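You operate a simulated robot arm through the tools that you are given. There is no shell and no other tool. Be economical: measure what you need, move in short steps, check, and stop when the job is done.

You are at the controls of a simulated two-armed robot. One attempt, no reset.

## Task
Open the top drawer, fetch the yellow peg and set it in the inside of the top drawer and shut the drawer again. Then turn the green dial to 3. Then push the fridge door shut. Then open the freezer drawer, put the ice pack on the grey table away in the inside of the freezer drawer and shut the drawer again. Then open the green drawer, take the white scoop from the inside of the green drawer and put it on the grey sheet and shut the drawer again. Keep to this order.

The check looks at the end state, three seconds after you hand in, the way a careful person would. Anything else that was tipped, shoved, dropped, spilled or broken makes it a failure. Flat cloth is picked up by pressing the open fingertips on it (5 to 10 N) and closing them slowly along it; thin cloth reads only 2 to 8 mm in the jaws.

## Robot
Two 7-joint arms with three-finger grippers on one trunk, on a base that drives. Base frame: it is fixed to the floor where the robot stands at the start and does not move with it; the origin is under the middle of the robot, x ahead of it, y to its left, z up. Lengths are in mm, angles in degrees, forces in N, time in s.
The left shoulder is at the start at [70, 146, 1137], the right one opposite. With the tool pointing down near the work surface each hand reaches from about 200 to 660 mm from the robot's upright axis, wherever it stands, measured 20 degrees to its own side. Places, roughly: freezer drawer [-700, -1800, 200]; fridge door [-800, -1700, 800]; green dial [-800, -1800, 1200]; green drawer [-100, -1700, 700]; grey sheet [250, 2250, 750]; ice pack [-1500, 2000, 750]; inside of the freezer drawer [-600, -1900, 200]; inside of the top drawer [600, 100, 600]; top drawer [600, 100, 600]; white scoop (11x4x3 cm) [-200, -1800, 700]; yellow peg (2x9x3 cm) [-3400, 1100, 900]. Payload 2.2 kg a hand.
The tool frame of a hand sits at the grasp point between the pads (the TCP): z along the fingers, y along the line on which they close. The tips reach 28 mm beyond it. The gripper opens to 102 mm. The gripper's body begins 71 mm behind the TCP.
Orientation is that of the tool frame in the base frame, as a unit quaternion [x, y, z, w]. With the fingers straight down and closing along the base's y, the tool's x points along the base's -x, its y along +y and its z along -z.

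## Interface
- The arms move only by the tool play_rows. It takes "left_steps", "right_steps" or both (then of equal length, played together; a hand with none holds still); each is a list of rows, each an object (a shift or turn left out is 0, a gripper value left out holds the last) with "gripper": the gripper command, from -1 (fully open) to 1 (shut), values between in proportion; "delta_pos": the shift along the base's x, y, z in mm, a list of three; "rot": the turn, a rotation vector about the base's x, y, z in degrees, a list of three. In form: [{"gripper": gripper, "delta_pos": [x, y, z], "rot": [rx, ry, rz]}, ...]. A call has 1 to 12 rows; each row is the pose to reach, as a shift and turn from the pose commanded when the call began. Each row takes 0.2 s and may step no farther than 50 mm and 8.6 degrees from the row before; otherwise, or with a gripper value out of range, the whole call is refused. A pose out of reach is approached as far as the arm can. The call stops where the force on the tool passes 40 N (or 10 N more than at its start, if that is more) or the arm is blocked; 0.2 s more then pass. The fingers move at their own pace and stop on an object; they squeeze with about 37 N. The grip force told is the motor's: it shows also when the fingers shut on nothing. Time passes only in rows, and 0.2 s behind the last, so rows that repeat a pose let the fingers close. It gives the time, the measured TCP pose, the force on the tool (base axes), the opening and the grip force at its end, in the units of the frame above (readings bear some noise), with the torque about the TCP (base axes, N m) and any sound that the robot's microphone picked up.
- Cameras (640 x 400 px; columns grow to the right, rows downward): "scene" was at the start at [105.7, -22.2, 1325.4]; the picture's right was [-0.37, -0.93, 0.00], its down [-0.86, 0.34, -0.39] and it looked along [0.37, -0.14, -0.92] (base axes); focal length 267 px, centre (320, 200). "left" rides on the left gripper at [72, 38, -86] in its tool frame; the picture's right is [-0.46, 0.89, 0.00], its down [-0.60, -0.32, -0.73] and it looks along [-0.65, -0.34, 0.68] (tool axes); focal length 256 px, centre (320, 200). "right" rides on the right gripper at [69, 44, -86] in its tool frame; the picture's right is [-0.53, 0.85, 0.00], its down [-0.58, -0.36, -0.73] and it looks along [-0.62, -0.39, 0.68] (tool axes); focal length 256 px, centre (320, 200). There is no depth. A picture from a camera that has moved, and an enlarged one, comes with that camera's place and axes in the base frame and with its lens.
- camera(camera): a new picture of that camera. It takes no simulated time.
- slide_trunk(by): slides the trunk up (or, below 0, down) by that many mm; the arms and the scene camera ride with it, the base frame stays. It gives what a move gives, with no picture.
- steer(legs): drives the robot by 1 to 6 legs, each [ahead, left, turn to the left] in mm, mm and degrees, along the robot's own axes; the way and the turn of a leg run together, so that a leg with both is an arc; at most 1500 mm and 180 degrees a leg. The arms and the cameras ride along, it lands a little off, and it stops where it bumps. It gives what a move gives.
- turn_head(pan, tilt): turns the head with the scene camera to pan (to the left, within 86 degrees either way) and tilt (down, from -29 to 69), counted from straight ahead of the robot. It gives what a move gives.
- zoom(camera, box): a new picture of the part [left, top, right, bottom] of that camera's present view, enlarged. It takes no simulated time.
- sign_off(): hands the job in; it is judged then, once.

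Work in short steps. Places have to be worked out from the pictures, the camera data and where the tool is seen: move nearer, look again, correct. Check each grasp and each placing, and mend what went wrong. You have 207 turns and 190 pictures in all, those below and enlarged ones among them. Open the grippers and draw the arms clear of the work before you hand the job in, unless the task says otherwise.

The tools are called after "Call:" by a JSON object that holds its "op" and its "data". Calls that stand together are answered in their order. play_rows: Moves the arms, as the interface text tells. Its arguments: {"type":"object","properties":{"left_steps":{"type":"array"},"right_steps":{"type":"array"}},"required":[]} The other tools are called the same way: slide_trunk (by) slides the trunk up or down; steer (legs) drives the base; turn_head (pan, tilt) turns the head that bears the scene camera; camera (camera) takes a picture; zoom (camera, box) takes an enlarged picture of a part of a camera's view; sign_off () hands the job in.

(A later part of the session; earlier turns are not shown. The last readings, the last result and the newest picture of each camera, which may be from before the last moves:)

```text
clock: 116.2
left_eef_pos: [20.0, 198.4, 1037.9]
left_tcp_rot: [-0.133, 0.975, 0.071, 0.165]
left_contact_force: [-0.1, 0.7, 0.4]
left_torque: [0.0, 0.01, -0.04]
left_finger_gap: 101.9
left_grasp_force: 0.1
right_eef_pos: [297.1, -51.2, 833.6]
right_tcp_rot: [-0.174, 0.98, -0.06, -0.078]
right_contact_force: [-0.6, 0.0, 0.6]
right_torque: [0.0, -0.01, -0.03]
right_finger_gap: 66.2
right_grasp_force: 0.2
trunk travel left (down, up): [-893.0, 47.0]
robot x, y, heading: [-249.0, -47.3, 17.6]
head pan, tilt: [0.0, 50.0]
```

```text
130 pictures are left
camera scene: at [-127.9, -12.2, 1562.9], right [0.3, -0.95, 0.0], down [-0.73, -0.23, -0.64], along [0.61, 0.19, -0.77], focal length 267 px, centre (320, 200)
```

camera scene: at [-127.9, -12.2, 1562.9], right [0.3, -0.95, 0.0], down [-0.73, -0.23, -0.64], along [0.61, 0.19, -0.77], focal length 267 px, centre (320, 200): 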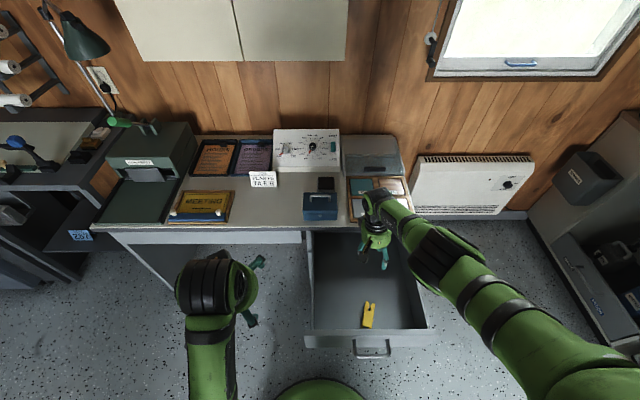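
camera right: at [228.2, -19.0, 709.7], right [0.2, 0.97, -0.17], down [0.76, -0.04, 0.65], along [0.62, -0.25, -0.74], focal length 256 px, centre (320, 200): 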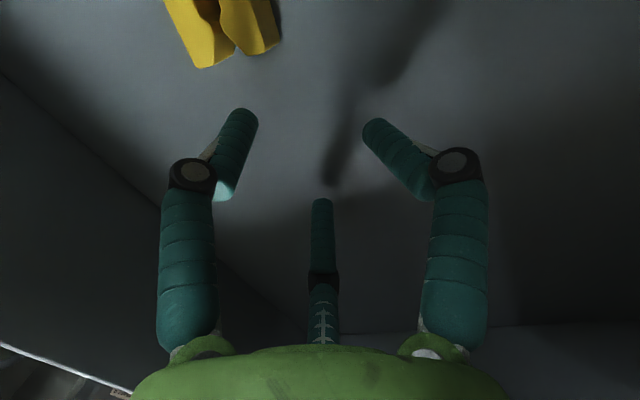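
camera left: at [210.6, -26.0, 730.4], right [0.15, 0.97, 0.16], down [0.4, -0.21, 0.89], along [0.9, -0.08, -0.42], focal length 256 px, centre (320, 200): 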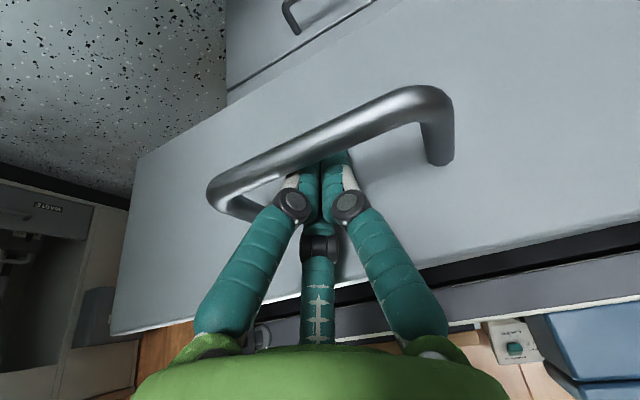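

The peg lies in the drawer near its front. I shut the hand, straighten it, and back the robot off so the hand comes in front of the drawer.

Call:
{"op": "play_rows", "data": {"right_steps": [{"gripper": 1, "rot": [4.1, -3.8, 0]}, {"gripper": 1, "rot": [8.3, -7.6, 0]}, {"gripper": 1, "rot": [8.3, -7.6, 0]}]}}

Call:
{"op": "steer", "data": {"legs": [[-290, 0, 0]]}}

Call:
{"op": "slide_trunk", "data": {"by": -165}}

Call:
{"op": "camera", "data": {"camera": "scene"}}

Call:
{"op": "camera", "data": {"camera": "right"}}

```text
clock: 117.0
left_eef_pos: [20.8, 198.8, 1037.3]
left_tcp_rot: [-0.134, 0.975, 0.071, 0.165]
left_contact_force: [0.2, 0.1, 0.2]
left_torque: [-0.03, 0.01, -0.02]
left_finger_gap: 102.2
left_grasp_force: 0.0
right_eef_pos: [295.2, -50.1, 834.5]
right_tcp_rot: [-0.176, 0.984, 0.0, 0.0]
right_contact_force: [-0.5, 0.0, 0.0]
right_torque: [-0.02, 0.0, 0.01]
right_finger_gap: 1.9
right_grasp_force: 31.0
trunk travel left (down, up): [-893.0, 47.0]
robot x, y, heading: [-248.5, -45.1, 17.3]
head pan, tilt: [0.0, 50.0]
```

```text
clock: 119.1
left_eef_pos: [-254.4, 109.8, 1037.5]
left_tcp_rot: [-0.133, 0.975, 0.071, 0.163]
left_contact_force: [0.3, 1.1, 0.7]
left_torque: [0.01, -0.03, 0.0]
left_finger_gap: 101.9
left_grasp_force: 0.2
right_eef_pos: [20.8, -140.9, 833.0]
right_tcp_rot: [-0.174, 0.985, -0.002, -0.001]
right_contact_force: [-0.2, -0.1, 0.0]
right_torque: [0.01, 0.0, -0.03]
right_finger_gap: 2.0
right_grasp_force: 31.0
trunk travel left (down, up): [-893.0, 47.0]
robot x, y, heading: [-528.5, -135.3, 17.3]
head pan, tilt: [0.0, 50.0]
```

```text
clock: 120.9
left_eef_pos: [-254.7, 109.3, 872.7]
left_tcp_rot: [-0.132, 0.975, 0.072, 0.165]
left_contact_force: [-0.5, 0.0, 0.2]
left_torque: [-0.01, -0.02, -0.03]
left_finger_gap: 101.9
left_grasp_force: 0.1
right_eef_pos: [19.9, -140.8, 670.8]
right_tcp_rot: [-0.174, 0.985, 0.0, 0.0]
right_contact_force: [0.1, -0.8, 0.1]
right_torque: [0.01, -0.01, -0.02]
right_finger_gap: 2.1
right_grasp_force: 31.8
trunk travel left (down, up): [-728.0, 212.0]
robot x, y, heading: [-532.0, -141.6, 17.5]
head pan, tilt: [0.0, 50.0]
```

```text
129 pictures are left
camera scene: at [-404.9, -100.1, 1398.0], right [0.3, -0.95, 0.0], down [-0.73, -0.23, -0.64], along [0.61, 0.19, -0.77], focal length 267 px, centre (320, 200)
```

scene: 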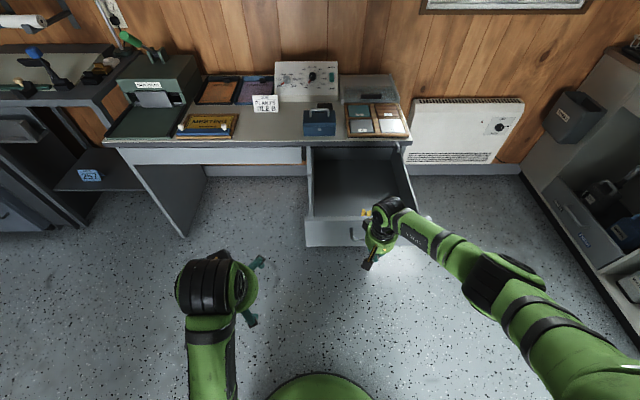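

```text
128 pictures are left
camera right: at [-59.6, -121.7, 756.9], right [0.21, 0.98, 0.0], down [0.67, -0.14, 0.73], along [0.71, -0.16, -0.68], focal length 256 px, centre (320, 200)
```

right: 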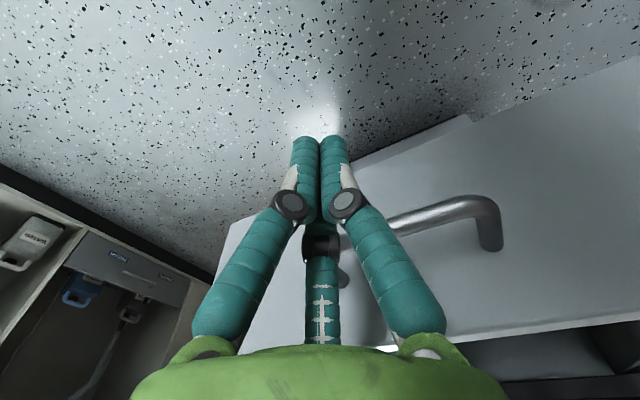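

The handle's bar is just left of the fingers. I shift the hand 35 mm left and drive forward to push the drawer.

Call:
{"op": "play_rows", "data": {"right_steps": [{"delta_pos": [-10, 33, -4]}, {"delta_pos": [-10, 33, -4]}]}}

Call:
{"op": "steer", "data": {"legs": [[300, 0, 0]]}}

Call:
{"op": "camera", "data": {"camera": "scene"}}

```text
clock: 121.5
left_eef_pos: [-255.6, 108.4, 873.9]
left_tcp_rot: [-0.132, 0.975, 0.072, 0.165]
left_contact_force: [-1.5, -0.7, 0.3]
left_torque: [0.0, -0.01, 0.02]
left_finger_gap: 102.1
left_grasp_force: 0.0
right_eef_pos: [11.8, -107.7, 665.7]
right_tcp_rot: [-0.174, 0.985, -0.001, 0.0]
right_contact_force: [-0.2, -0.2, 0.5]
right_torque: [0.02, -0.03, 0.05]
right_finger_gap: 2.2
right_grasp_force: 31.4
trunk travel left (down, up): [-728.0, 212.0]
robot x, y, heading: [-525.6, -136.0, 17.3]
head pan, tilt: [0.0, 50.0]
```

```text
clock: 123.6
left_eef_pos: [24.9, 198.6, 873.8]
left_tcp_rot: [-0.133, 0.975, 0.071, 0.165]
left_contact_force: [0.4, -0.4, 0.2]
left_torque: [0.01, 0.01, -0.02]
left_finger_gap: 102.1
left_grasp_force: 0.0
right_eef_pos: [292.6, -16.5, 665.8]
right_tcp_rot: [-0.175, 0.985, -0.001, 0.0]
right_contact_force: [0.2, -0.2, -0.5]
right_torque: [-0.02, -0.05, 0.01]
right_finger_gap: 1.9
right_grasp_force: 31.3
trunk travel left (down, up): [-728.0, 212.0]
robot x, y, heading: [-244.7, -50.1, 17.5]
head pan, tilt: [0.0, 50.0]
```

```text
127 pictures are left
camera scene: at [-124.2, -11.2, 1398.0], right [0.3, -0.95, 0.0], down [-0.73, -0.23, -0.64], along [0.61, 0.19, -0.77], focal length 267 px, centre (320, 200)
```

scene: 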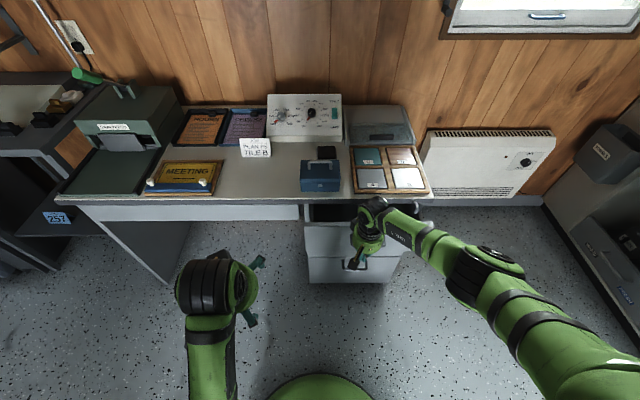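

Pushing works, about 95 mm left. I drive on gently.

Call:
{"op": "steer", "data": {"legs": [[80, 0, 0], [25, 0, 0]]}}

Call:
{"op": "camera", "data": {"camera": "scene"}}

Call:
{"op": "camera", "data": {"camera": "right"}}

```text
clock: 125.1
left_eef_pos: [117.4, 227.6, 875.9]
left_tcp_rot: [-0.133, 0.974, 0.073, 0.167]
left_contact_force: [-0.5, 0.8, 0.2]
left_torque: [-0.02, -0.01, -0.04]
left_finger_gap: 102.1
left_grasp_force: 0.1
right_eef_pos: [379.8, 11.8, 668.3]
right_tcp_rot: [-0.174, 0.985, -0.003, -0.01]
right_contact_force: [-14.7, -6.5, 18.5]
right_torque: [0.83, -1.3, 0.06]
right_finger_gap: 2.1
right_grasp_force: 31.9
trunk travel left (down, up): [-728.0, 212.0]
robot x, y, heading: [-148.7, -17.1, 17.7]
head pan, tilt: [0.0, 50.0]
stopped in leg 2: the force on the tool passed its limit at 66 N (the readings are from after the stop); the commanded pose is now the measured one
```

```text
126 pictures are left
camera scene: at [-33.2, 17.2, 1398.6], right [0.3, -0.95, 0.0], down [-0.73, -0.23, -0.65], along [0.62, 0.19, -0.76], focal length 267 px, centre (320, 200)
```

scene: 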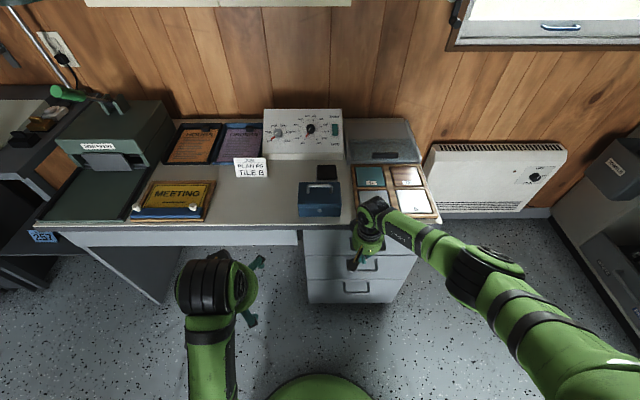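

```text
125 pictures are left
camera right: at [302.2, 30.8, 757.4], right [0.21, 0.98, -0.01], down [0.68, -0.14, 0.72], along [0.7, -0.16, -0.69], focal length 256 px, centre (320, 200)
```

right: 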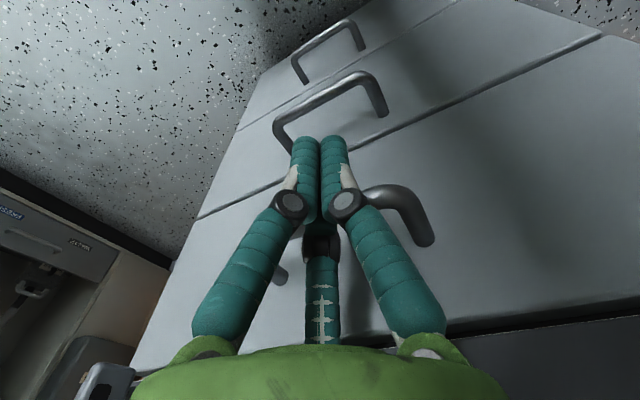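

Stopped by contact high on the hand (palm against the counter edge). I back off 100 mm to see whether the drawer is fully shut.

Call:
{"op": "steer", "data": {"legs": [[-100, 0, 0]]}}

Call:
{"op": "camera", "data": {"camera": "right"}}

Call:
{"op": "zoom", "data": {"camera": "scene", "box": [280, 170, 460, 290]}}

```text
clock: 126.3
left_eef_pos: [27.5, 199.2, 874.0]
left_tcp_rot: [-0.134, 0.975, 0.07, 0.165]
left_contact_force: [-0.2, 0.4, -0.5]
left_torque: [-0.02, -0.01, -0.03]
left_finger_gap: 102.1
left_grasp_force: 0.0
right_eef_pos: [288.9, -17.1, 665.9]
right_tcp_rot: [-0.175, 0.985, -0.004, -0.011]
right_contact_force: [0.2, -0.6, 0.1]
right_torque: [0.04, 0.03, 0.02]
right_finger_gap: 2.2
right_grasp_force: 30.9
trunk travel left (down, up): [-728.0, 212.0]
robot x, y, heading: [-244.4, -49.5, 17.7]
head pan, tilt: [0.0, 50.0]
```

```text
124 pictures are left
camera right: at [211.5, 2.8, 754.5], right [0.21, 0.98, -0.02], down [0.68, -0.14, 0.72], along [0.7, -0.16, -0.7], focal length 256 px, centre (320, 200)
```

right: 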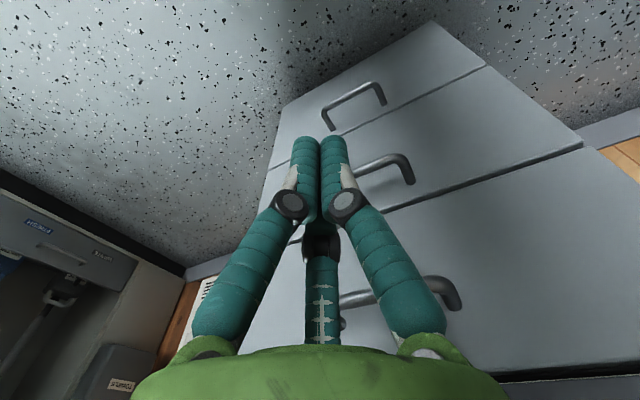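

```text
3.33 times, centred on (370, 230) of scene
camera zoom: at [-121.2, -10.3, 1397.9], right [0.3, -0.95, 0.0], down [-0.73, -0.23, -0.64], along [0.61, 0.19, -0.77], focal length 891 px, centre (153, 100)
```

zoom: 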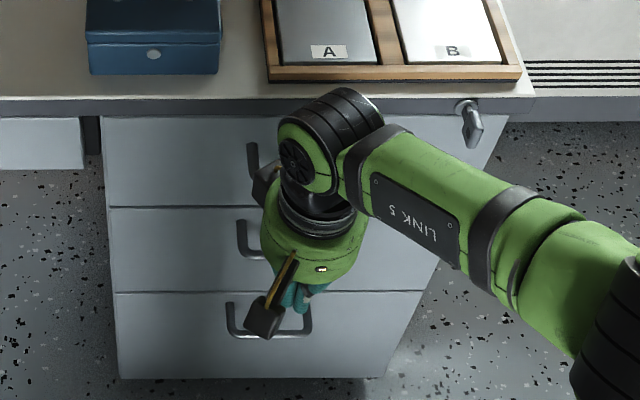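

It looks nearly flush. To make sure, I tilt the hand so its tips lead and the palm stays back, raise ~20 mm, and push the bar once more.

Call:
{"op": "play_rows", "data": {"right_steps": [{"delta_pos": [0, 0, 10], "rot": [2.5, -8, 0]}, {"delta_pos": [0, 0, 18], "rot": [5, -16, 0]}, {"delta_pos": [0, 0, 18], "rot": [5, -16, 0]}]}}

Call:
{"op": "steer", "data": {"legs": [[70, 0, 0], [20, 0, 0], [20, 0, 0]]}}

Call:
{"op": "camera", "data": {"camera": "right"}}

```text
clock: 127.1
left_eef_pos: [27.8, 200.1, 872.9]
left_tcp_rot: [-0.134, 0.975, 0.071, 0.165]
left_contact_force: [-0.4, 0.3, -0.4]
left_torque: [-0.01, 0.03, 0.01]
left_finger_gap: 101.9
left_grasp_force: 0.0
right_eef_pos: [288.3, -16.3, 683.2]
right_tcp_rot: [-0.173, 0.976, 0.015, 0.133]
right_contact_force: [-0.5, -0.6, -0.1]
right_torque: [0.02, 0.0, 0.03]
right_finger_gap: 2.5
right_grasp_force: 31.3
trunk travel left (down, up): [-728.0, 212.0]
robot x, y, heading: [-242.4, -49.7, 17.9]
head pan, tilt: [0.0, 50.0]
```

```text
clock: 129.1
left_eef_pos: [131.3, 233.1, 873.5]
left_tcp_rot: [-0.132, 0.975, 0.071, 0.164]
left_contact_force: [0.6, -0.2, -0.5]
left_torque: [0.01, 0.02, 0.01]
left_finger_gap: 101.9
left_grasp_force: 0.1
right_eef_pos: [378.7, 11.9, 675.0]
right_tcp_rot: [-0.173, 0.978, 0.009, 0.116]
right_contact_force: [-1.7, -0.6, 0.3]
right_torque: [0.0, 0.0, 0.01]
right_finger_gap: 2.3
right_grasp_force: 31.4
trunk travel left (down, up): [-728.0, 212.0]
robot x, y, heading: [-142.4, -14.0, 17.4]
head pan, tilt: [0.0, 50.0]
stopped in leg 3: the force on the tool passed its limit at 56 N (the readings are from after the stop); the commanded pose is now the measured one
```

```text
122 pictures are left
camera right: at [281.8, 25.4, 743.4], right [0.2, 0.97, 0.11], down [0.49, -0.19, 0.85], along [0.85, -0.12, -0.51], focal length 256 px, centre (320, 200)
```

right: 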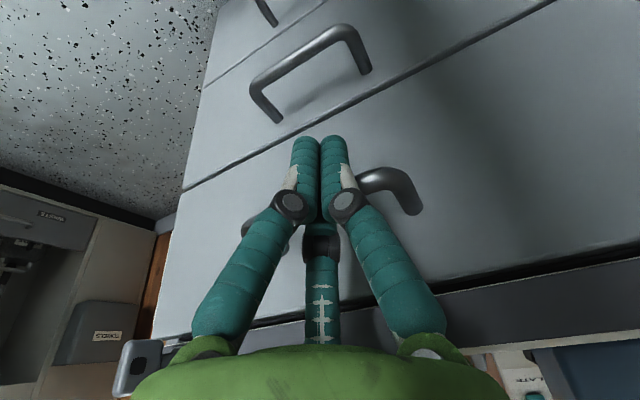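

The drawer is pressed shut. Now I back off, turn to face the fridge wall (heading -90°) and look.

Call:
{"op": "steer", "data": {"legs": [[-450, 0, 0], [0, 0, -107], [400, 0, 0]]}}

Call:
{"op": "turn_head", "data": {"pan": 0, "tilt": 15}}

Call:
{"op": "camera", "data": {"camera": "scene"}}

```text
clock: 138.4
left_eef_pos: [-414.1, -874.8, 873.2]
left_tcp_rot: [0.707, 0.684, -0.091, 0.155]
left_contact_force: [0.5, 0.3, -0.2]
left_torque: [0.02, 0.01, -0.01]
left_finger_gap: 102.0
left_grasp_force: 0.0
right_eef_pos: [-698.3, -1045.1, 675.3]
right_tcp_rot: [0.686, 0.718, -0.087, 0.078]
right_contact_force: [-0.5, -1.0, -0.4]
right_torque: [0.02, 0.0, 0.0]
right_finger_gap: 1.9
right_grasp_force: 31.3
trunk travel left (down, up): [-728.0, 212.0]
robot x, y, heading: [-568.8, -543.4, -89.7]
head pan, tilt: [0.0, 50.0]
```

```text
clock: 139.4
left_eef_pos: [-413.5, -874.6, 872.7]
left_tcp_rot: [0.707, 0.684, -0.09, 0.155]
left_contact_force: [0.3, 0.3, -0.2]
left_torque: [0.02, -0.02, 0.01]
left_finger_gap: 102.2
left_grasp_force: 0.0
right_eef_pos: [-698.1, -1043.6, 675.2]
right_tcp_rot: [0.686, 0.718, -0.089, 0.077]
right_contact_force: [-0.3, 0.5, -0.3]
right_torque: [-0.03, 0.01, -0.02]
right_finger_gap: 2.4
right_grasp_force: 31.3
trunk travel left (down, up): [-728.0, 212.0]
robot x, y, heading: [-566.9, -541.2, -89.9]
head pan, tilt: [0.0, 15.0]
```

```text
121 pictures are left
camera scene: at [-566.9, -686.1, 1451.6], right [-1.0, 0.0, 0.0], down [0.0, 0.26, -0.97], along [0.0, -0.97, -0.26], focal length 267 px, centre (320, 200)
```

scene: 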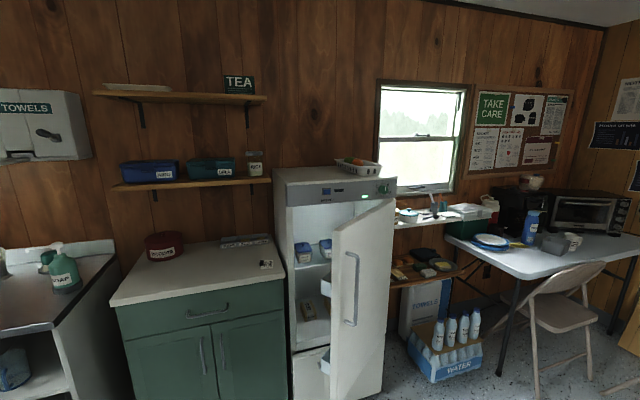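

The fridge with its open door is ahead; the dial sits at the right of its top panel. Zooming.

Call:
{"op": "zoom", "data": {"camera": "scene", "box": [260, 150, 420, 250]}}

Call:
{"op": "zoom", "data": {"camera": "scene", "box": [350, 170, 410, 210]}}

```text
4.00 times, centred on (340, 200) of scene
camera zoom: at [-566.9, -686.1, 1451.6], right [-1.0, 0.0, 0.0], down [0.0, 0.26, -0.97], along [0.0, -0.97, -0.26], focal length 1069 px, centre (240, 200)
```

zoom: 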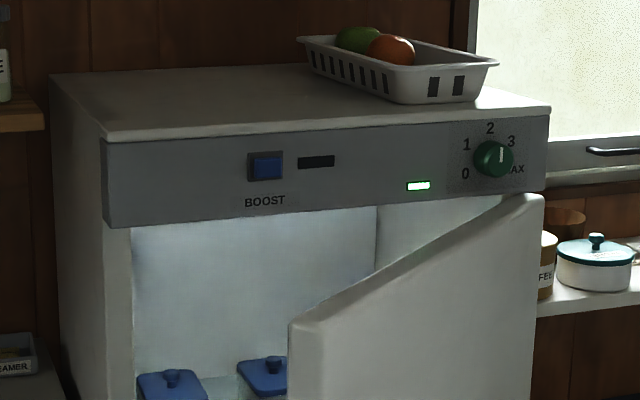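

```text
10.00 times, centred on (380, 190) of scene
camera zoom: at [-566.9, -686.1, 1451.6], right [-1.0, 0.0, 0.0], down [0.0, 0.26, -0.97], along [0.0, -0.97, -0.26], focal length 2672 px, centre (-280, 300)
```

zoom: 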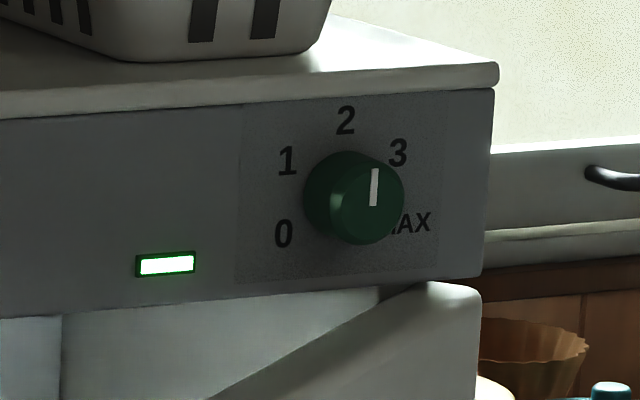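

The mark points at 2; the labels sit 60° apart, so the dial needs +60° clockwise. Knob at about (-840,-1785,1205), fridge front turned ~20.6°. I'll use the left hand over the hinge side: raise the trunk and move to a stand-off to the right.

Call:
{"op": "slide_trunk", "data": {"by": 200}}

Call:
{"op": "steer", "data": {"legs": [[595, -677, 0], [0, 0, 20.5]]}}

Call:
{"op": "turn_head", "data": {"pan": 5, "tilt": 25}}

Call:
{"op": "camera", "data": {"camera": "scene"}}

```text
clock: 141.5
left_eef_pos: [-414.0, -874.8, 1073.2]
left_tcp_rot: [0.708, 0.684, -0.09, 0.154]
left_contact_force: [0.0, -0.1, -0.7]
left_torque: [0.0, 0.01, 0.02]
left_finger_gap: 102.1
left_grasp_force: 0.1
right_eef_pos: [-699.8, -1044.4, 875.7]
right_tcp_rot: [0.685, 0.719, -0.088, 0.077]
right_contact_force: [-0.4, -0.2, -0.5]
right_torque: [0.02, 0.04, -0.01]
right_finger_gap: 2.1
right_grasp_force: 31.4
trunk travel left (down, up): [-928.0, 12.0]
robot x, y, heading: [-571.9, -540.6, -89.7]
head pan, tilt: [0.0, 15.0]
```

```text
clock: 147.4
left_eef_pos: [-987.2, -1410.7, 1073.3]
left_tcp_rot: [0.573, 0.8, -0.061, 0.169]
left_contact_force: [-0.3, 1.1, -0.6]
left_torque: [0.0, 0.01, -0.01]
left_finger_gap: 101.7
left_grasp_force: 0.1
right_eef_pos: [-1192.2, -1671.2, 874.8]
right_tcp_rot: [0.546, 0.83, -0.071, 0.093]
right_contact_force: [0.7, 0.9, 0.4]
right_torque: [-0.03, 0.01, 0.0]
right_finger_gap: 2.2
right_grasp_force: 31.5
trunk travel left (down, up): [-928.0, 12.0]
robot x, y, heading: [-1250.2, -1155.9, -69.2]
head pan, tilt: [0.0, 15.0]
```

```text
clock: 148.1
left_eef_pos: [-987.5, -1410.8, 1073.6]
left_tcp_rot: [0.573, 0.799, -0.062, 0.169]
left_contact_force: [0.5, 0.2, 0.4]
left_torque: [0.01, 0.0, 0.0]
left_finger_gap: 101.9
left_grasp_force: 0.0
right_eef_pos: [-1192.8, -1671.2, 875.7]
right_tcp_rot: [0.546, 0.83, -0.072, 0.091]
right_contact_force: [0.6, 0.0, -0.5]
right_torque: [0.01, 0.02, 0.03]
right_finger_gap: 2.2
right_grasp_force: 31.8
trunk travel left (down, up): [-928.0, 12.0]
robot x, y, heading: [-1250.9, -1155.8, -69.3]
head pan, tilt: [5.0, 25.0]
```

```text
118 pictures are left
camera scene: at [-1188.8, -1284.6, 1635.5], right [-0.9, -0.43, 0.0], down [-0.18, 0.38, -0.91], along [0.39, -0.82, -0.42], focal length 267 px, centre (320, 200)
```

scene: 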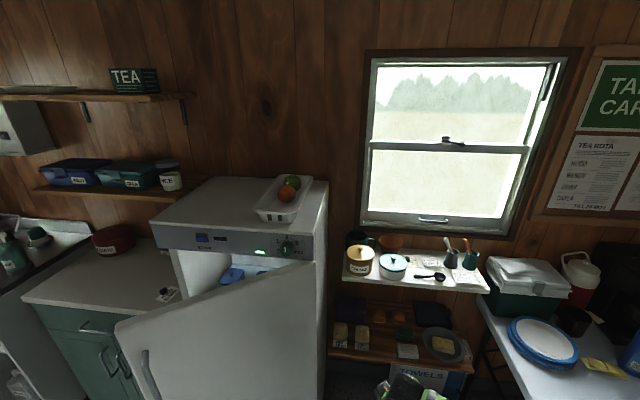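

Right hand is close to the shelf, so I'll retract it; and zoom on the knob for triangulation.

Call:
{"op": "play_rows", "data": {"right_steps": [{"delta_pos": [-16, 43, 0]}, {"delta_pos": [-32, 86, 0]}, {"delta_pos": [-48, 129, 0]}, {"delta_pos": [-64, 172, 0]}, {"delta_pos": [-75, 200, 0]}]}}

Call:
{"op": "zoom", "data": {"camera": "scene", "box": [240, 210, 340, 280]}}

```text
clock: 149.3
left_eef_pos: [-985.9, -1409.4, 1074.3]
left_tcp_rot: [0.573, 0.799, -0.061, 0.17]
left_contact_force: [-0.4, 0.1, 0.4]
left_torque: [-0.01, 0.02, -0.02]
left_finger_gap: 102.0
left_grasp_force: 0.1
right_eef_pos: [-1266.2, -1469.4, 876.8]
right_tcp_rot: [0.545, 0.83, -0.071, 0.092]
right_contact_force: [-0.1, 0.2, -0.7]
right_torque: [0.02, -0.01, 0.02]
right_finger_gap: 2.0
right_grasp_force: 31.5
trunk travel left (down, up): [-928.0, 12.0]
robot x, y, heading: [-1250.4, -1152.9, -69.4]
head pan, tilt: [5.0, 25.0]
```

```text
5.71 times, centred on (290, 245) of scene
camera zoom: at [-1189.7, -1283.6, 1635.6], right [-0.9, -0.43, 0.0], down [-0.18, 0.38, -0.91], along [0.39, -0.82, -0.42], focal length 1527 px, centre (491, -57)
```

zoom: 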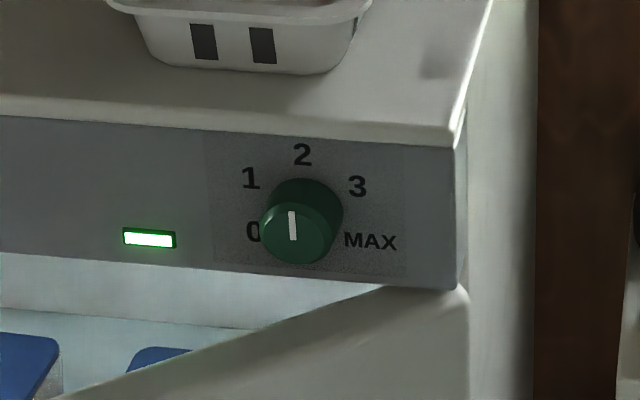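

Knob face centre triangulated at (-840,-1796,1196). I rotate the left hand to point at the panel, 25° downward, camera at the lower left, in 9 small steps.

Call:
{"op": "play_rows", "data": {"left_steps": [{"gripper": -0.6, "delta_pos": [4.7, -12.3, 21], "rot": [-2.34, -5.58, -5.53]}, {"delta_pos": [9.4, -24.6, 42], "rot": [-4.7, -11.2, -11]}, {"delta_pos": [14, -37, 64], "rot": [-7, -16.7, -16.6]}, {"delta_pos": [19, -49, 85], "rot": [-9.4, -22.3, -22.1]}, {"delta_pos": [23, -61, 106], "rot": [-11.7, -27.9, -27.7]}, {"delta_pos": [28, -74, 127], "rot": [-14, -33.5, -33.2]}, {"delta_pos": [33, -86, 149], "rot": [-16.4, -39, -38.7]}, {"delta_pos": [37, -98, 170], "rot": [-18.7, -44.6, -44.2]}, {"delta_pos": [42, -111, 191], "rot": [-21.1, -50.2, -49.7]}, {"delta_pos": [42, -111, 191], "rot": [-21.1, -50.2, -49.7]}]}}

Call:
{"op": "camera", "data": {"camera": "left"}}

```text
clock: 151.5
left_eef_pos: [-939.3, -1556.5, 1258.2]
left_tcp_rot: [0.778, 0.327, -0.019, 0.536]
left_contact_force: [0.5, 0.2, 0.0]
left_torque: [0.01, 0.01, -0.04]
left_finger_gap: 81.6
left_grasp_force: 0.1
left hand out of reach, approached as far as the arm can: row 1, 2, 3, 4, 5, 6, 7, 8, 9, 10
right_eef_pos: [-1265.2, -1470.8, 875.5]
right_tcp_rot: [0.547, 0.829, -0.072, 0.09]
right_contact_force: [0.0, -0.2, 0.8]
right_torque: [0.01, 0.0, 0.01]
right_finger_gap: 2.0
right_grasp_force: 31.3
trunk travel left (down, up): [-928.0, 12.0]
robot x, y, heading: [-1244.9, -1153.7, -69.5]
head pan, tilt: [5.0, 25.0]
```

```text
116 pictures are left
camera left: at [-890.5, -1456.4, 1299.3], right [0.1, -0.41, 0.9], down [-0.88, 0.39, 0.28], along [-0.47, -0.82, -0.32], focal length 256 px, centre (320, 200)
```

left: 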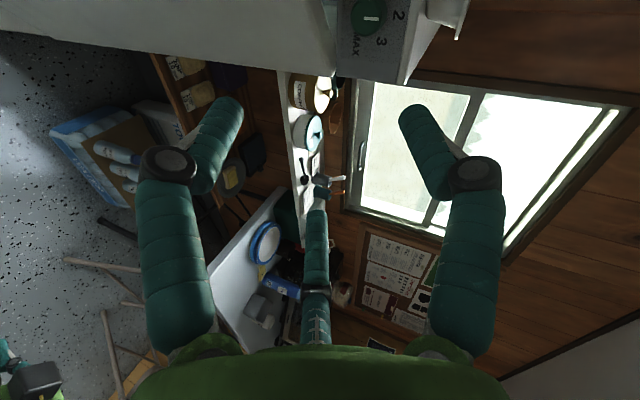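

The orientation is exactly as wanted. I drive 100 mm closer and look with the left camera for the knob.

Call:
{"op": "steer", "data": {"legs": [[100, 5, 0]]}}

Call:
{"op": "camera", "data": {"camera": "left"}}

Call:
{"op": "camera", "data": {"camera": "scene"}}

```text
clock: 152.7
left_eef_pos: [-901.0, -1645.1, 1260.0]
left_tcp_rot: [0.777, 0.328, -0.02, 0.536]
left_contact_force: [0.6, -0.2, 0.2]
left_torque: [0.0, 0.0, -0.02]
left_finger_gap: 81.8
left_grasp_force: 0.1
right_eef_pos: [-1225.5, -1559.9, 876.5]
right_tcp_rot: [0.547, 0.829, -0.074, 0.091]
right_contact_force: [1.2, -0.3, 0.6]
right_torque: [-0.05, 0.02, 0.02]
right_finger_gap: 2.4
right_grasp_force: 31.1
trunk travel left (down, up): [-928.0, 12.0]
robot x, y, heading: [-1206.4, -1244.1, -69.3]
head pan, tilt: [5.0, 25.0]
```

```text
115 pictures are left
camera left: at [-851.9, -1544.8, 1300.2], right [0.11, -0.41, 0.91], down [-0.88, 0.39, 0.28], along [-0.47, -0.82, -0.32], focal length 256 px, centre (320, 200)
```

left: 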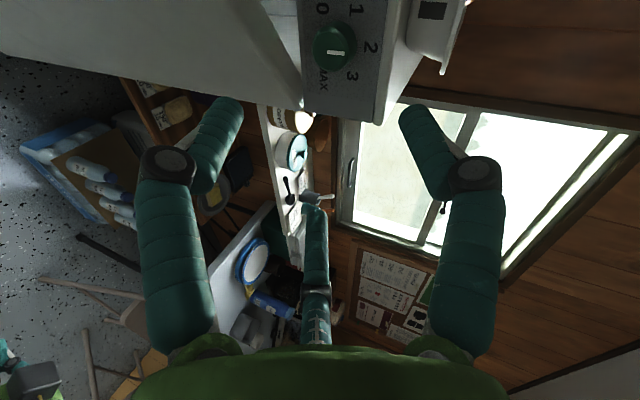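

```text
114 pictures are left
camera scene: at [-1150.8, -1372.4, 1635.9], right [-0.9, -0.43, 0.0], down [-0.18, 0.38, -0.91], along [0.39, -0.82, -0.42], focal length 267 px, centre (320, 200)
```

scene: 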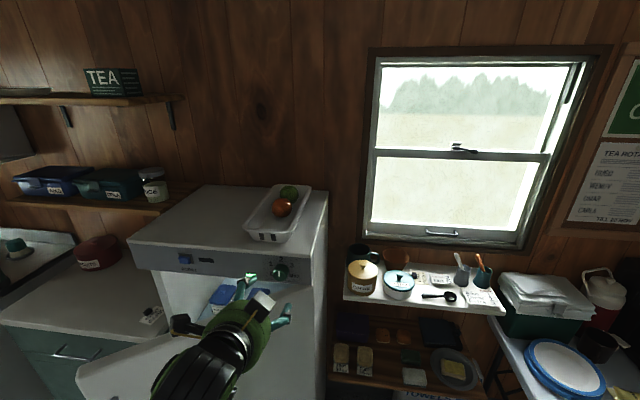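

The left camera confirms the knob at (-839,-1796,1198). To keep fingers off the door's top edge just under the panel, I roll the hand back 62° first (third finger up) and narrow the opening to 55 mm.

Call:
{"op": "play_rows", "data": {"left_steps": [{"gripper": -0.08, "rot": [-2.5, 6.6, 3.3]}, {"rot": [-5, 13.2, 6.6]}, {"rot": [-7.4, 19.7, 9.8]}, {"rot": [-9.9, 26.3, 13.1]}, {"rot": [-12.4, 32.9, 16.4]}, {"rot": [-14.8, 39.5, 19.7]}, {"rot": [-17.3, 46, 22.9]}, {"rot": [-19.8, 52.6, 26.2]}, {"rot": [-19.8, 52.6, 26.2]}]}}

Call:
{"op": "camera", "data": {"camera": "left"}}

```text
clock: 154.7
left_eef_pos: [-899.8, -1648.3, 1258.1]
left_tcp_rot: [0.498, 0.682, -0.296, 0.447]
left_contact_force: [0.3, 0.2, 0.3]
left_torque: [-0.03, -0.02, 0.0]
left_finger_gap: 55.2
left_grasp_force: 0.0
right_eef_pos: [-1226.2, -1562.6, 876.3]
right_tcp_rot: [0.547, 0.829, -0.072, 0.091]
right_contact_force: [-1.2, 0.8, -0.1]
right_torque: [0.01, 0.01, -0.02]
right_finger_gap: 2.2
right_grasp_force: 31.4
trunk travel left (down, up): [-928.0, 12.0]
robot x, y, heading: [-1207.7, -1245.9, -69.3]
head pan, tilt: [5.0, 25.0]
```

```text
113 pictures are left
camera left: at [-898.7, -1533.0, 1231.4], right [0.88, 0.1, 0.46], down [-0.47, 0.26, 0.84], along [-0.04, -0.96, 0.28], focal length 256 px, centre (320, 200)
```

left: 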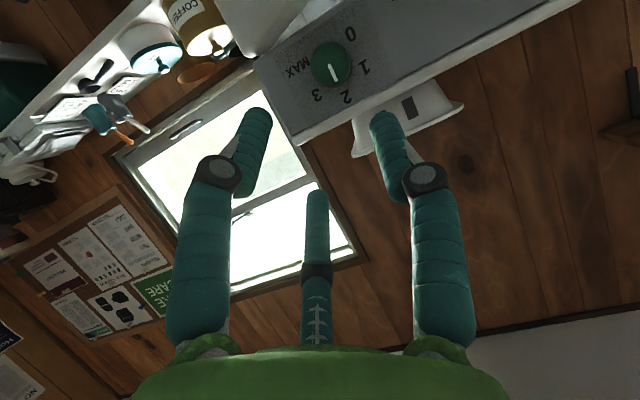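

Knob position confirmed a third time. I advance to ~30 mm short of the grasp pose and check alignment.

Call:
{"op": "play_rows", "data": {"left_steps": [{"delta_pos": [16.7, -29.5, 1]}, {"delta_pos": [26, -55, -11.8]}, {"delta_pos": [35.6, -80.4, -24.5]}, {"delta_pos": [43.4, -101.6, -35.2]}, {"delta_pos": [48.2, -114.4, -41.6]}, {"delta_pos": [48.2, -114.4, -41.6]}]}}

Call:
{"op": "camera", "data": {"camera": "left"}}

Call:
{"op": "zoom", "data": {"camera": "scene", "box": [160, 200, 360, 325]}}

```text
clock: 156.1
left_eef_pos: [-852.8, -1761.9, 1215.8]
left_tcp_rot: [0.498, 0.681, -0.296, 0.448]
left_contact_force: [0.3, -0.5, -0.5]
left_torque: [0.0, 0.02, 0.02]
left_finger_gap: 55.1
left_grasp_force: 0.0
right_eef_pos: [-1225.6, -1562.1, 875.7]
right_tcp_rot: [0.546, 0.83, -0.072, 0.092]
right_contact_force: [-1.0, 0.3, -0.1]
right_torque: [-0.04, 0.0, 0.0]
right_finger_gap: 2.1
right_grasp_force: 31.8
trunk travel left (down, up): [-928.0, 12.0]
robot x, y, heading: [-1211.1, -1248.4, -69.1]
head pan, tilt: [5.0, 25.0]
```

```text
112 pictures are left
camera left: at [-851.8, -1645.9, 1189.2], right [0.88, 0.1, 0.46], down [-0.47, 0.27, 0.84], along [-0.04, -0.96, 0.28], focal length 256 px, centre (320, 200)
```

left: 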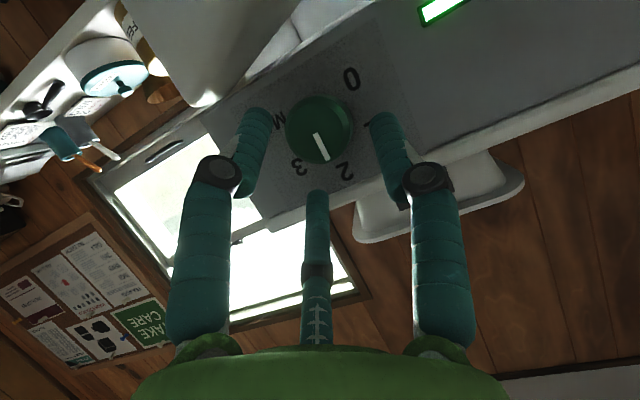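

```text
3.20 times, centred on (260, 262) of scene
camera zoom: at [-1149.4, -1375.6, 1635.5], right [-0.9, -0.43, 0.0], down [-0.18, 0.38, -0.91], along [0.39, -0.82, -0.42], focal length 855 px, centre (512, 0)
```

zoom: 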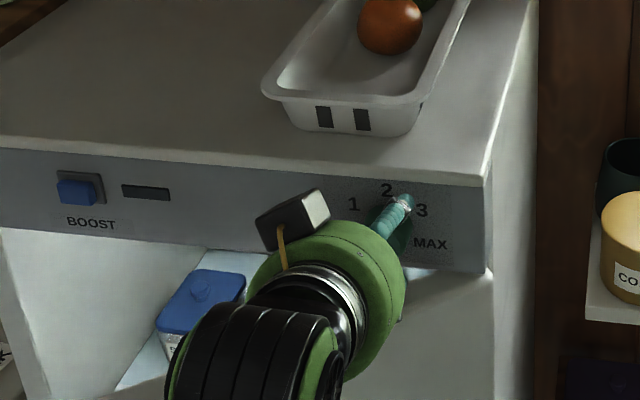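

The knob is centred on the tool axis, 41 mm ahead. I advance 27 mm slowly.

Call:
{"op": "play_rows", "data": {"left_steps": [{"delta_pos": [3.2, -8.5, -4.3]}, {"delta_pos": [6, -15.5, -7.7]}, {"delta_pos": [8.5, -23, -11.5]}, {"delta_pos": [8.5, -23, -11.5]}]}}

Call:
{"op": "camera", "data": {"camera": "left"}}

```text
clock: 157.1
left_eef_pos: [-848.0, -1780.5, 1210.3]
left_tcp_rot: [0.497, 0.678, -0.298, 0.452]
left_contact_force: [-8.7, 11.3, 11.0]
left_torque: [-0.64, -0.04, -0.38]
left_finger_gap: 66.7
left_grasp_force: 6.3
right_eef_pos: [-1227.5, -1558.7, 877.4]
right_tcp_rot: [0.546, 0.829, -0.074, 0.092]
right_contact_force: [-0.2, 0.1, -0.2]
right_torque: [0.01, 0.02, 0.0]
right_finger_gap: 2.0
right_grasp_force: 31.3
trunk travel left (down, up): [-928.0, 12.0]
robot x, y, heading: [-1206.1, -1243.6, -69.4]
head pan, tilt: [5.0, 25.0]
```

```text
110 pictures are left
camera left: at [-846.3, -1665.8, 1183.2], right [0.88, 0.1, 0.46], down [-0.47, 0.28, 0.84], along [-0.04, -0.96, 0.29], focal length 256 px, centre (320, 200)
```

left: 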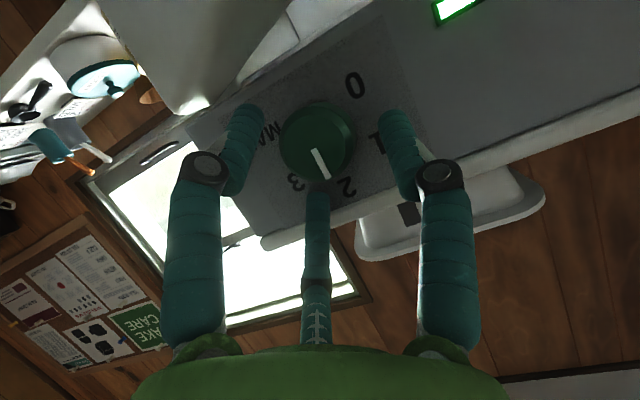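

The top finger touches the panel face and was spread slightly. That's deep enough; I ease back 2 mm and close on the knob.

Call:
{"op": "play_rows", "data": {"left_steps": [{"gripper": 0, "delta_pos": [-1, 2, 1]}, {"gripper": 0.5, "delta_pos": [-1, 2, 0]}, {"gripper": 1, "delta_pos": [-1, 2, -1]}, {"gripper": 1, "delta_pos": [-1, 2, -1]}]}}

Call:
{"op": "camera", "data": {"camera": "left"}}

```text
clock: 158.1
left_eef_pos: [-851.5, -1781.6, 1210.0]
left_tcp_rot: [0.498, 0.678, -0.298, 0.451]
left_contact_force: [-10.6, -0.2, 18.8]
left_torque: [-0.44, -0.02, -0.32]
left_finger_gap: 46.4
left_grasp_force: 45.0
right_eef_pos: [-1228.8, -1560.3, 876.8]
right_tcp_rot: [0.546, 0.829, -0.072, 0.095]
right_contact_force: [-0.2, -0.3, 0.3]
right_torque: [0.01, 0.04, 0.02]
right_finger_gap: 1.9
right_grasp_force: 31.0
trunk travel left (down, up): [-928.0, 12.0]
robot x, y, heading: [-1207.8, -1240.7, -69.4]
head pan, tilt: [5.0, 25.0]
```

```text
109 pictures are left
camera left: at [-848.2, -1666.1, 1182.1], right [0.88, 0.1, 0.46], down [-0.47, 0.28, 0.84], along [-0.04, -0.96, 0.29], focal length 256 px, centre (320, 200)
```

left: 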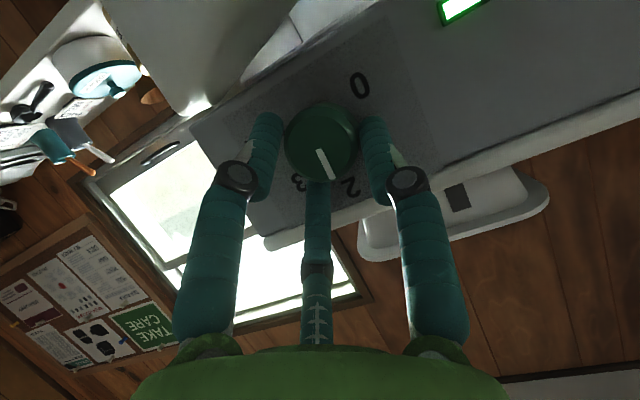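

Gripped (46 mm, 45 N). I turn the hand 60° clockwise about the knob's axis, letting the TCP follow its small arc.

Call:
{"op": "play_rows", "data": {"left_steps": [{"gripper": 1, "delta_pos": [-1.6, -0.6, -1], "rot": [2.76, -7.5, 0]}, {"delta_pos": [-3, -1.1, -2.1], "rot": [5.5, -15, 0]}, {"delta_pos": [-4.3, -1.6, -3.5], "rot": [8.3, -22.5, 0]}, {"delta_pos": [-5.3, -2, -5.1], "rot": [11, -30, 0]}, {"delta_pos": [-6.2, -2.3, -6.8], "rot": [13.8, -37.5, 0]}, {"delta_pos": [-6.8, -2.5, -8.6], "rot": [16.6, -45, 0]}, {"delta_pos": [-7.2, -2.7, -10.5], "rot": [19.3, -52.5, 0]}, {"delta_pos": [-7.3, -2.7, -11.4], "rot": [20.7, -56.3, 0]}, {"delta_pos": [-7.3, -2.7, -11.4], "rot": [20.7, -56.3, 0]}]}}

Call:
{"op": "camera", "data": {"camera": "left"}}

```text
clock: 160.1
left_eef_pos: [-858.6, -1780.4, 1199.7]
left_tcp_rot: [0.645, 0.428, 0.098, 0.625]
left_contact_force: [-17.3, 14.2, 12.9]
left_torque: [-0.62, -0.45, -0.76]
left_finger_gap: 43.0
left_grasp_force: 45.4
right_eef_pos: [-1228.9, -1557.8, 877.6]
right_tcp_rot: [0.546, 0.829, -0.073, 0.095]
right_contact_force: [-0.4, 0.1, 0.3]
right_torque: [-0.02, 0.01, -0.01]
right_finger_gap: 1.8
right_grasp_force: 31.0
trunk travel left (down, up): [-928.0, 12.0]
robot x, y, heading: [-1207.4, -1248.0, -69.2]
head pan, tilt: [5.0, 25.0]
```

```text
108 pictures are left
camera left: at [-854.7, -1663.8, 1221.0], right [0.09, -0.18, 0.98], down [-0.99, 0.08, 0.11], along [-0.09, -0.98, -0.17], focal length 256 px, centre (320, 200)
```

left: 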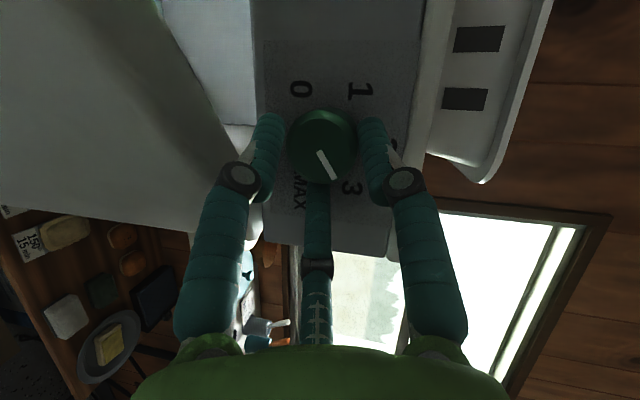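

The mark now aims at 3. I open just enough, retreat along the tool axis, and check.

Call:
{"op": "play_rows", "data": {"left_steps": [{"gripper": 0, "delta_pos": [0, 0, 0]}, {"gripper": -0.1, "delta_pos": [0, 0, 0]}, {"delta_pos": [-10, 12, 4]}, {"delta_pos": [-26, 30, 12]}, {"delta_pos": [-50, 60, 25]}, {"delta_pos": [-75, 95, 40]}]}}

Call:
{"op": "camera", "data": {"camera": "left"}}

Call:
{"op": "zoom", "data": {"camera": "scene", "box": [230, 220, 350, 300]}}

```text
clock: 161.5
left_eef_pos: [-922.4, -1688.1, 1234.1]
left_tcp_rot: [0.645, 0.428, 0.102, 0.625]
left_contact_force: [-0.2, 0.0, 0.1]
left_torque: [0.0, 0.02, -0.01]
left_finger_gap: 56.1
left_grasp_force: 0.0
right_eef_pos: [-1227.6, -1561.6, 876.8]
right_tcp_rot: [0.546, 0.83, -0.072, 0.092]
right_contact_force: [-0.2, 0.7, -0.2]
right_torque: [-0.05, 0.0, 0.04]
right_finger_gap: 2.2
right_grasp_force: 31.3
trunk travel left (down, up): [-928.0, 12.0]
robot x, y, heading: [-1212.5, -1245.3, -69.2]
head pan, tilt: [5.0, 25.0]
```

```text
107 pictures are left
camera left: at [-918.7, -1571.7, 1257.4], right [0.09, -0.19, 0.98], down [-0.99, 0.07, 0.11], along [-0.09, -0.98, -0.18], focal length 256 px, centre (320, 200)
```

left: 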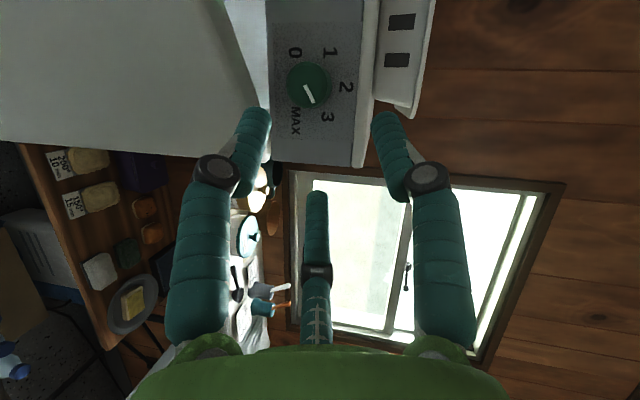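

```text
5.00 times, centred on (290, 260) of scene
camera zoom: at [-1150.7, -1373.7, 1635.7], right [-0.9, -0.43, 0.0], down [-0.18, 0.38, -0.91], along [0.39, -0.82, -0.42], focal length 1336 px, centre (470, -100)
```

zoom: 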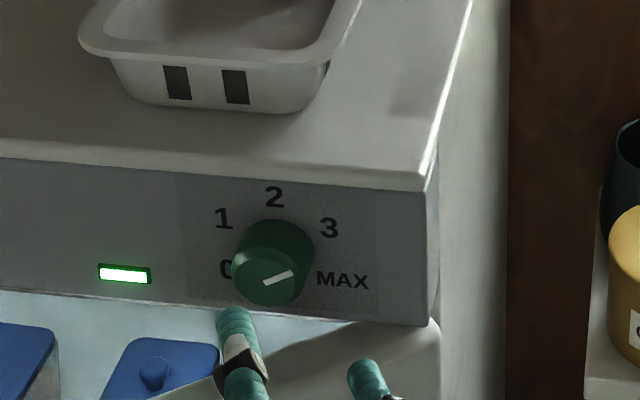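

In the scene view the mark's angle (69°) matches the direction of label 3 (69.6°); one zoom from the left camera for a second opinion.

Call:
{"op": "zoom", "data": {"camera": "left", "box": [260, 30, 380, 150]}}

```text
3.33 times, centred on (320, 90) of left
camera zoom: at [-918.7, -1571.7, 1257.4], right [0.09, -0.19, 0.98], down [-0.99, 0.07, 0.11], along [-0.09, -0.98, -0.18], focal length 853 px, centre (320, 567)
```

zoom: 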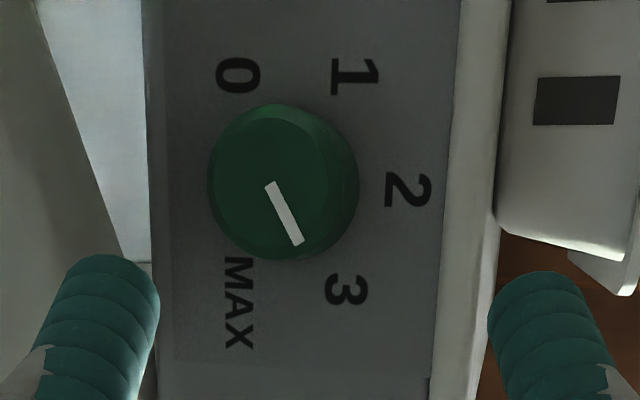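

Within about 3° of label 3 — good. Next the door: I'll shut the left fingers and reposition so they poke the door's outer face near its free edge, above the handle.

Call:
{"op": "play_rows", "data": {"left_steps": [{"gripper": 1, "delta_pos": [-15, 30, 10]}, {"gripper": 1, "delta_pos": [-15, 30, 10]}, {"gripper": 1, "delta_pos": [-15, 30, 10]}]}}

Call:
{"op": "steer", "data": {"legs": [[-128, 258, 0]]}}

Call:
{"op": "slide_trunk", "data": {"by": -145}}

Call:
{"op": "turn_head", "data": {"pan": 15, "tilt": 35}}

Call:
{"op": "camera", "data": {"camera": "scene"}}

Call:
{"op": "camera", "data": {"camera": "left"}}

```text
clock: 162.3
left_eef_pos: [-928.3, -1662.0, 1243.7]
left_tcp_rot: [0.643, 0.422, 0.112, 0.629]
left_contact_force: [0.5, -0.2, -0.3]
left_torque: [0.02, 0.03, 0.01]
left_finger_gap: 1.9
left_grasp_force: 32.1
right_eef_pos: [-1224.9, -1564.1, 875.2]
right_tcp_rot: [0.547, 0.829, -0.072, 0.091]
right_contact_force: [-0.4, -0.6, -0.7]
right_torque: [-0.01, -0.05, 0.0]
right_finger_gap: 2.0
right_grasp_force: 31.5
trunk travel left (down, up): [-928.0, 12.0]
robot x, y, heading: [-1210.2, -1248.3, -69.3]
head pan, tilt: [5.0, 25.0]
```

```text
clock: 164.3
left_eef_pos: [-734.5, -1451.7, 1240.9]
left_tcp_rot: [0.648, 0.42, 0.111, 0.625]
left_contact_force: [0.1, 0.1, 0.6]
left_torque: [-0.03, -0.02, 0.04]
left_finger_gap: 2.0
left_grasp_force: 31.7
right_eef_pos: [-1028.2, -1353.7, 874.5]
right_tcp_rot: [0.546, 0.83, -0.071, 0.09]
right_contact_force: [-0.2, -0.7, -0.2]
right_torque: [-0.04, 0.03, -0.01]
right_finger_gap: 2.1
right_grasp_force: 31.7
trunk travel left (down, up): [-928.0, 12.0]
robot x, y, heading: [-1007.2, -1037.6, -69.2]
head pan, tilt: [5.0, 25.0]
```

```text
clock: 166.0
left_eef_pos: [-732.2, -1450.0, 1096.8]
left_tcp_rot: [0.647, 0.42, 0.112, 0.627]
left_contact_force: [-0.2, -0.7, 0.0]
left_torque: [0.0, 0.01, -0.02]
left_finger_gap: 1.9
left_grasp_force: 31.2
right_eef_pos: [-1026.9, -1352.6, 730.0]
right_tcp_rot: [0.547, 0.829, -0.072, 0.091]
right_contact_force: [0.7, -0.3, 0.2]
right_torque: [0.0, -0.02, 0.02]
right_finger_gap: 2.0
right_grasp_force: 31.1
trunk travel left (down, up): [-783.0, 157.0]
robot x, y, heading: [-1012.9, -1036.0, -69.2]
head pan, tilt: [5.0, 25.0]
```

```text
clock: 166.7
left_eef_pos: [-733.0, -1450.2, 1096.1]
left_tcp_rot: [0.647, 0.42, 0.113, 0.626]
left_contact_force: [0.2, 0.4, 0.0]
left_torque: [-0.03, 0.0, 0.0]
left_finger_gap: 2.1
left_grasp_force: 31.4
right_eef_pos: [-1026.3, -1353.2, 729.9]
right_tcp_rot: [0.546, 0.83, -0.072, 0.091]
right_contact_force: [-0.8, -0.2, 0.0]
right_torque: [-0.01, 0.0, 0.02]
right_finger_gap: 2.1
right_grasp_force: 31.7
trunk travel left (down, up): [-783.0, 157.0]
robot x, y, heading: [-1012.6, -1040.0, -69.5]
head pan, tilt: [15.0, 35.0]
```

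```text
104 pictures are left
camera scene: at [-939.1, -1155.6, 1474.8], right [-0.81, -0.58, 0.0], down [-0.33, 0.47, -0.82], along [0.48, -0.67, -0.57], focal length 267 px, centre (320, 200)
```

scene: 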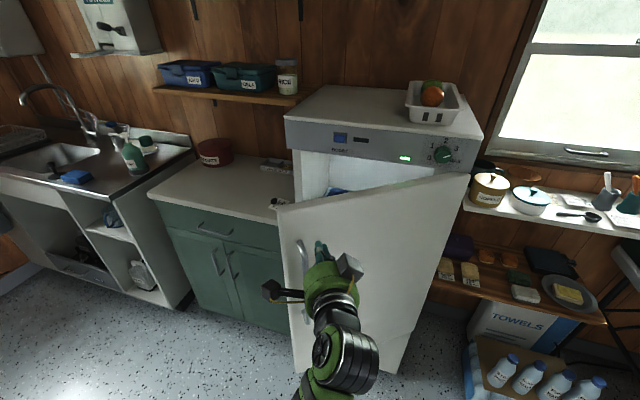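

```text
103 pictures are left
camera left: at [-729.5, -1333.8, 1119.6], right [0.07, -0.2, 0.98], down [-0.99, 0.07, 0.08], along [-0.08, -0.98, -0.19], focal length 256 px, centre (320, 200)
```

left: 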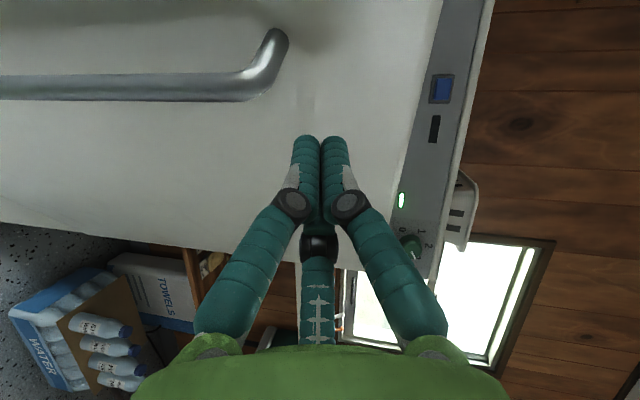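

The shut fingers face the door just above the handle. I drive forward-left to push it closed.

Call:
{"op": "steer", "data": {"legs": [[130, 40, 0], [100, 22, 0]]}}

Call:
{"op": "camera", "data": {"camera": "scene"}}

```text
clock: 168.8
left_eef_pos: [-594.5, -1643.3, 1097.2]
left_tcp_rot: [0.648, 0.418, 0.11, 0.627]
left_contact_force: [-0.8, 0.1, -0.1]
left_torque: [0.0, 0.0, 0.0]
left_finger_gap: 2.5
left_grasp_force: 31.2
right_eef_pos: [-888.6, -1546.1, 730.5]
right_tcp_rot: [0.547, 0.829, -0.073, 0.091]
right_contact_force: [0.0, 0.0, 0.0]
right_torque: [-0.01, -0.01, 0.01]
right_finger_gap: 2.1
right_grasp_force: 31.0
trunk travel left (down, up): [-783.0, 157.0]
robot x, y, heading: [-873.8, -1227.4, -69.6]
head pan, tilt: [15.0, 35.0]
```

```text
102 pictures are left
camera scene: at [-800.5, -1347.8, 1474.7], right [-0.81, -0.58, 0.0], down [-0.33, 0.47, -0.82], along [0.48, -0.67, -0.57], focal length 267 px, centre (320, 200)
```

scene: 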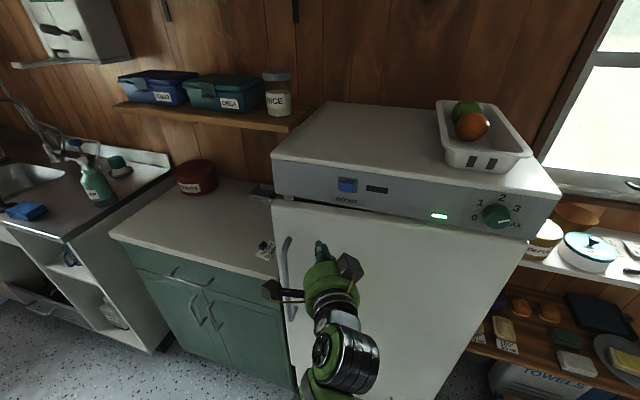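

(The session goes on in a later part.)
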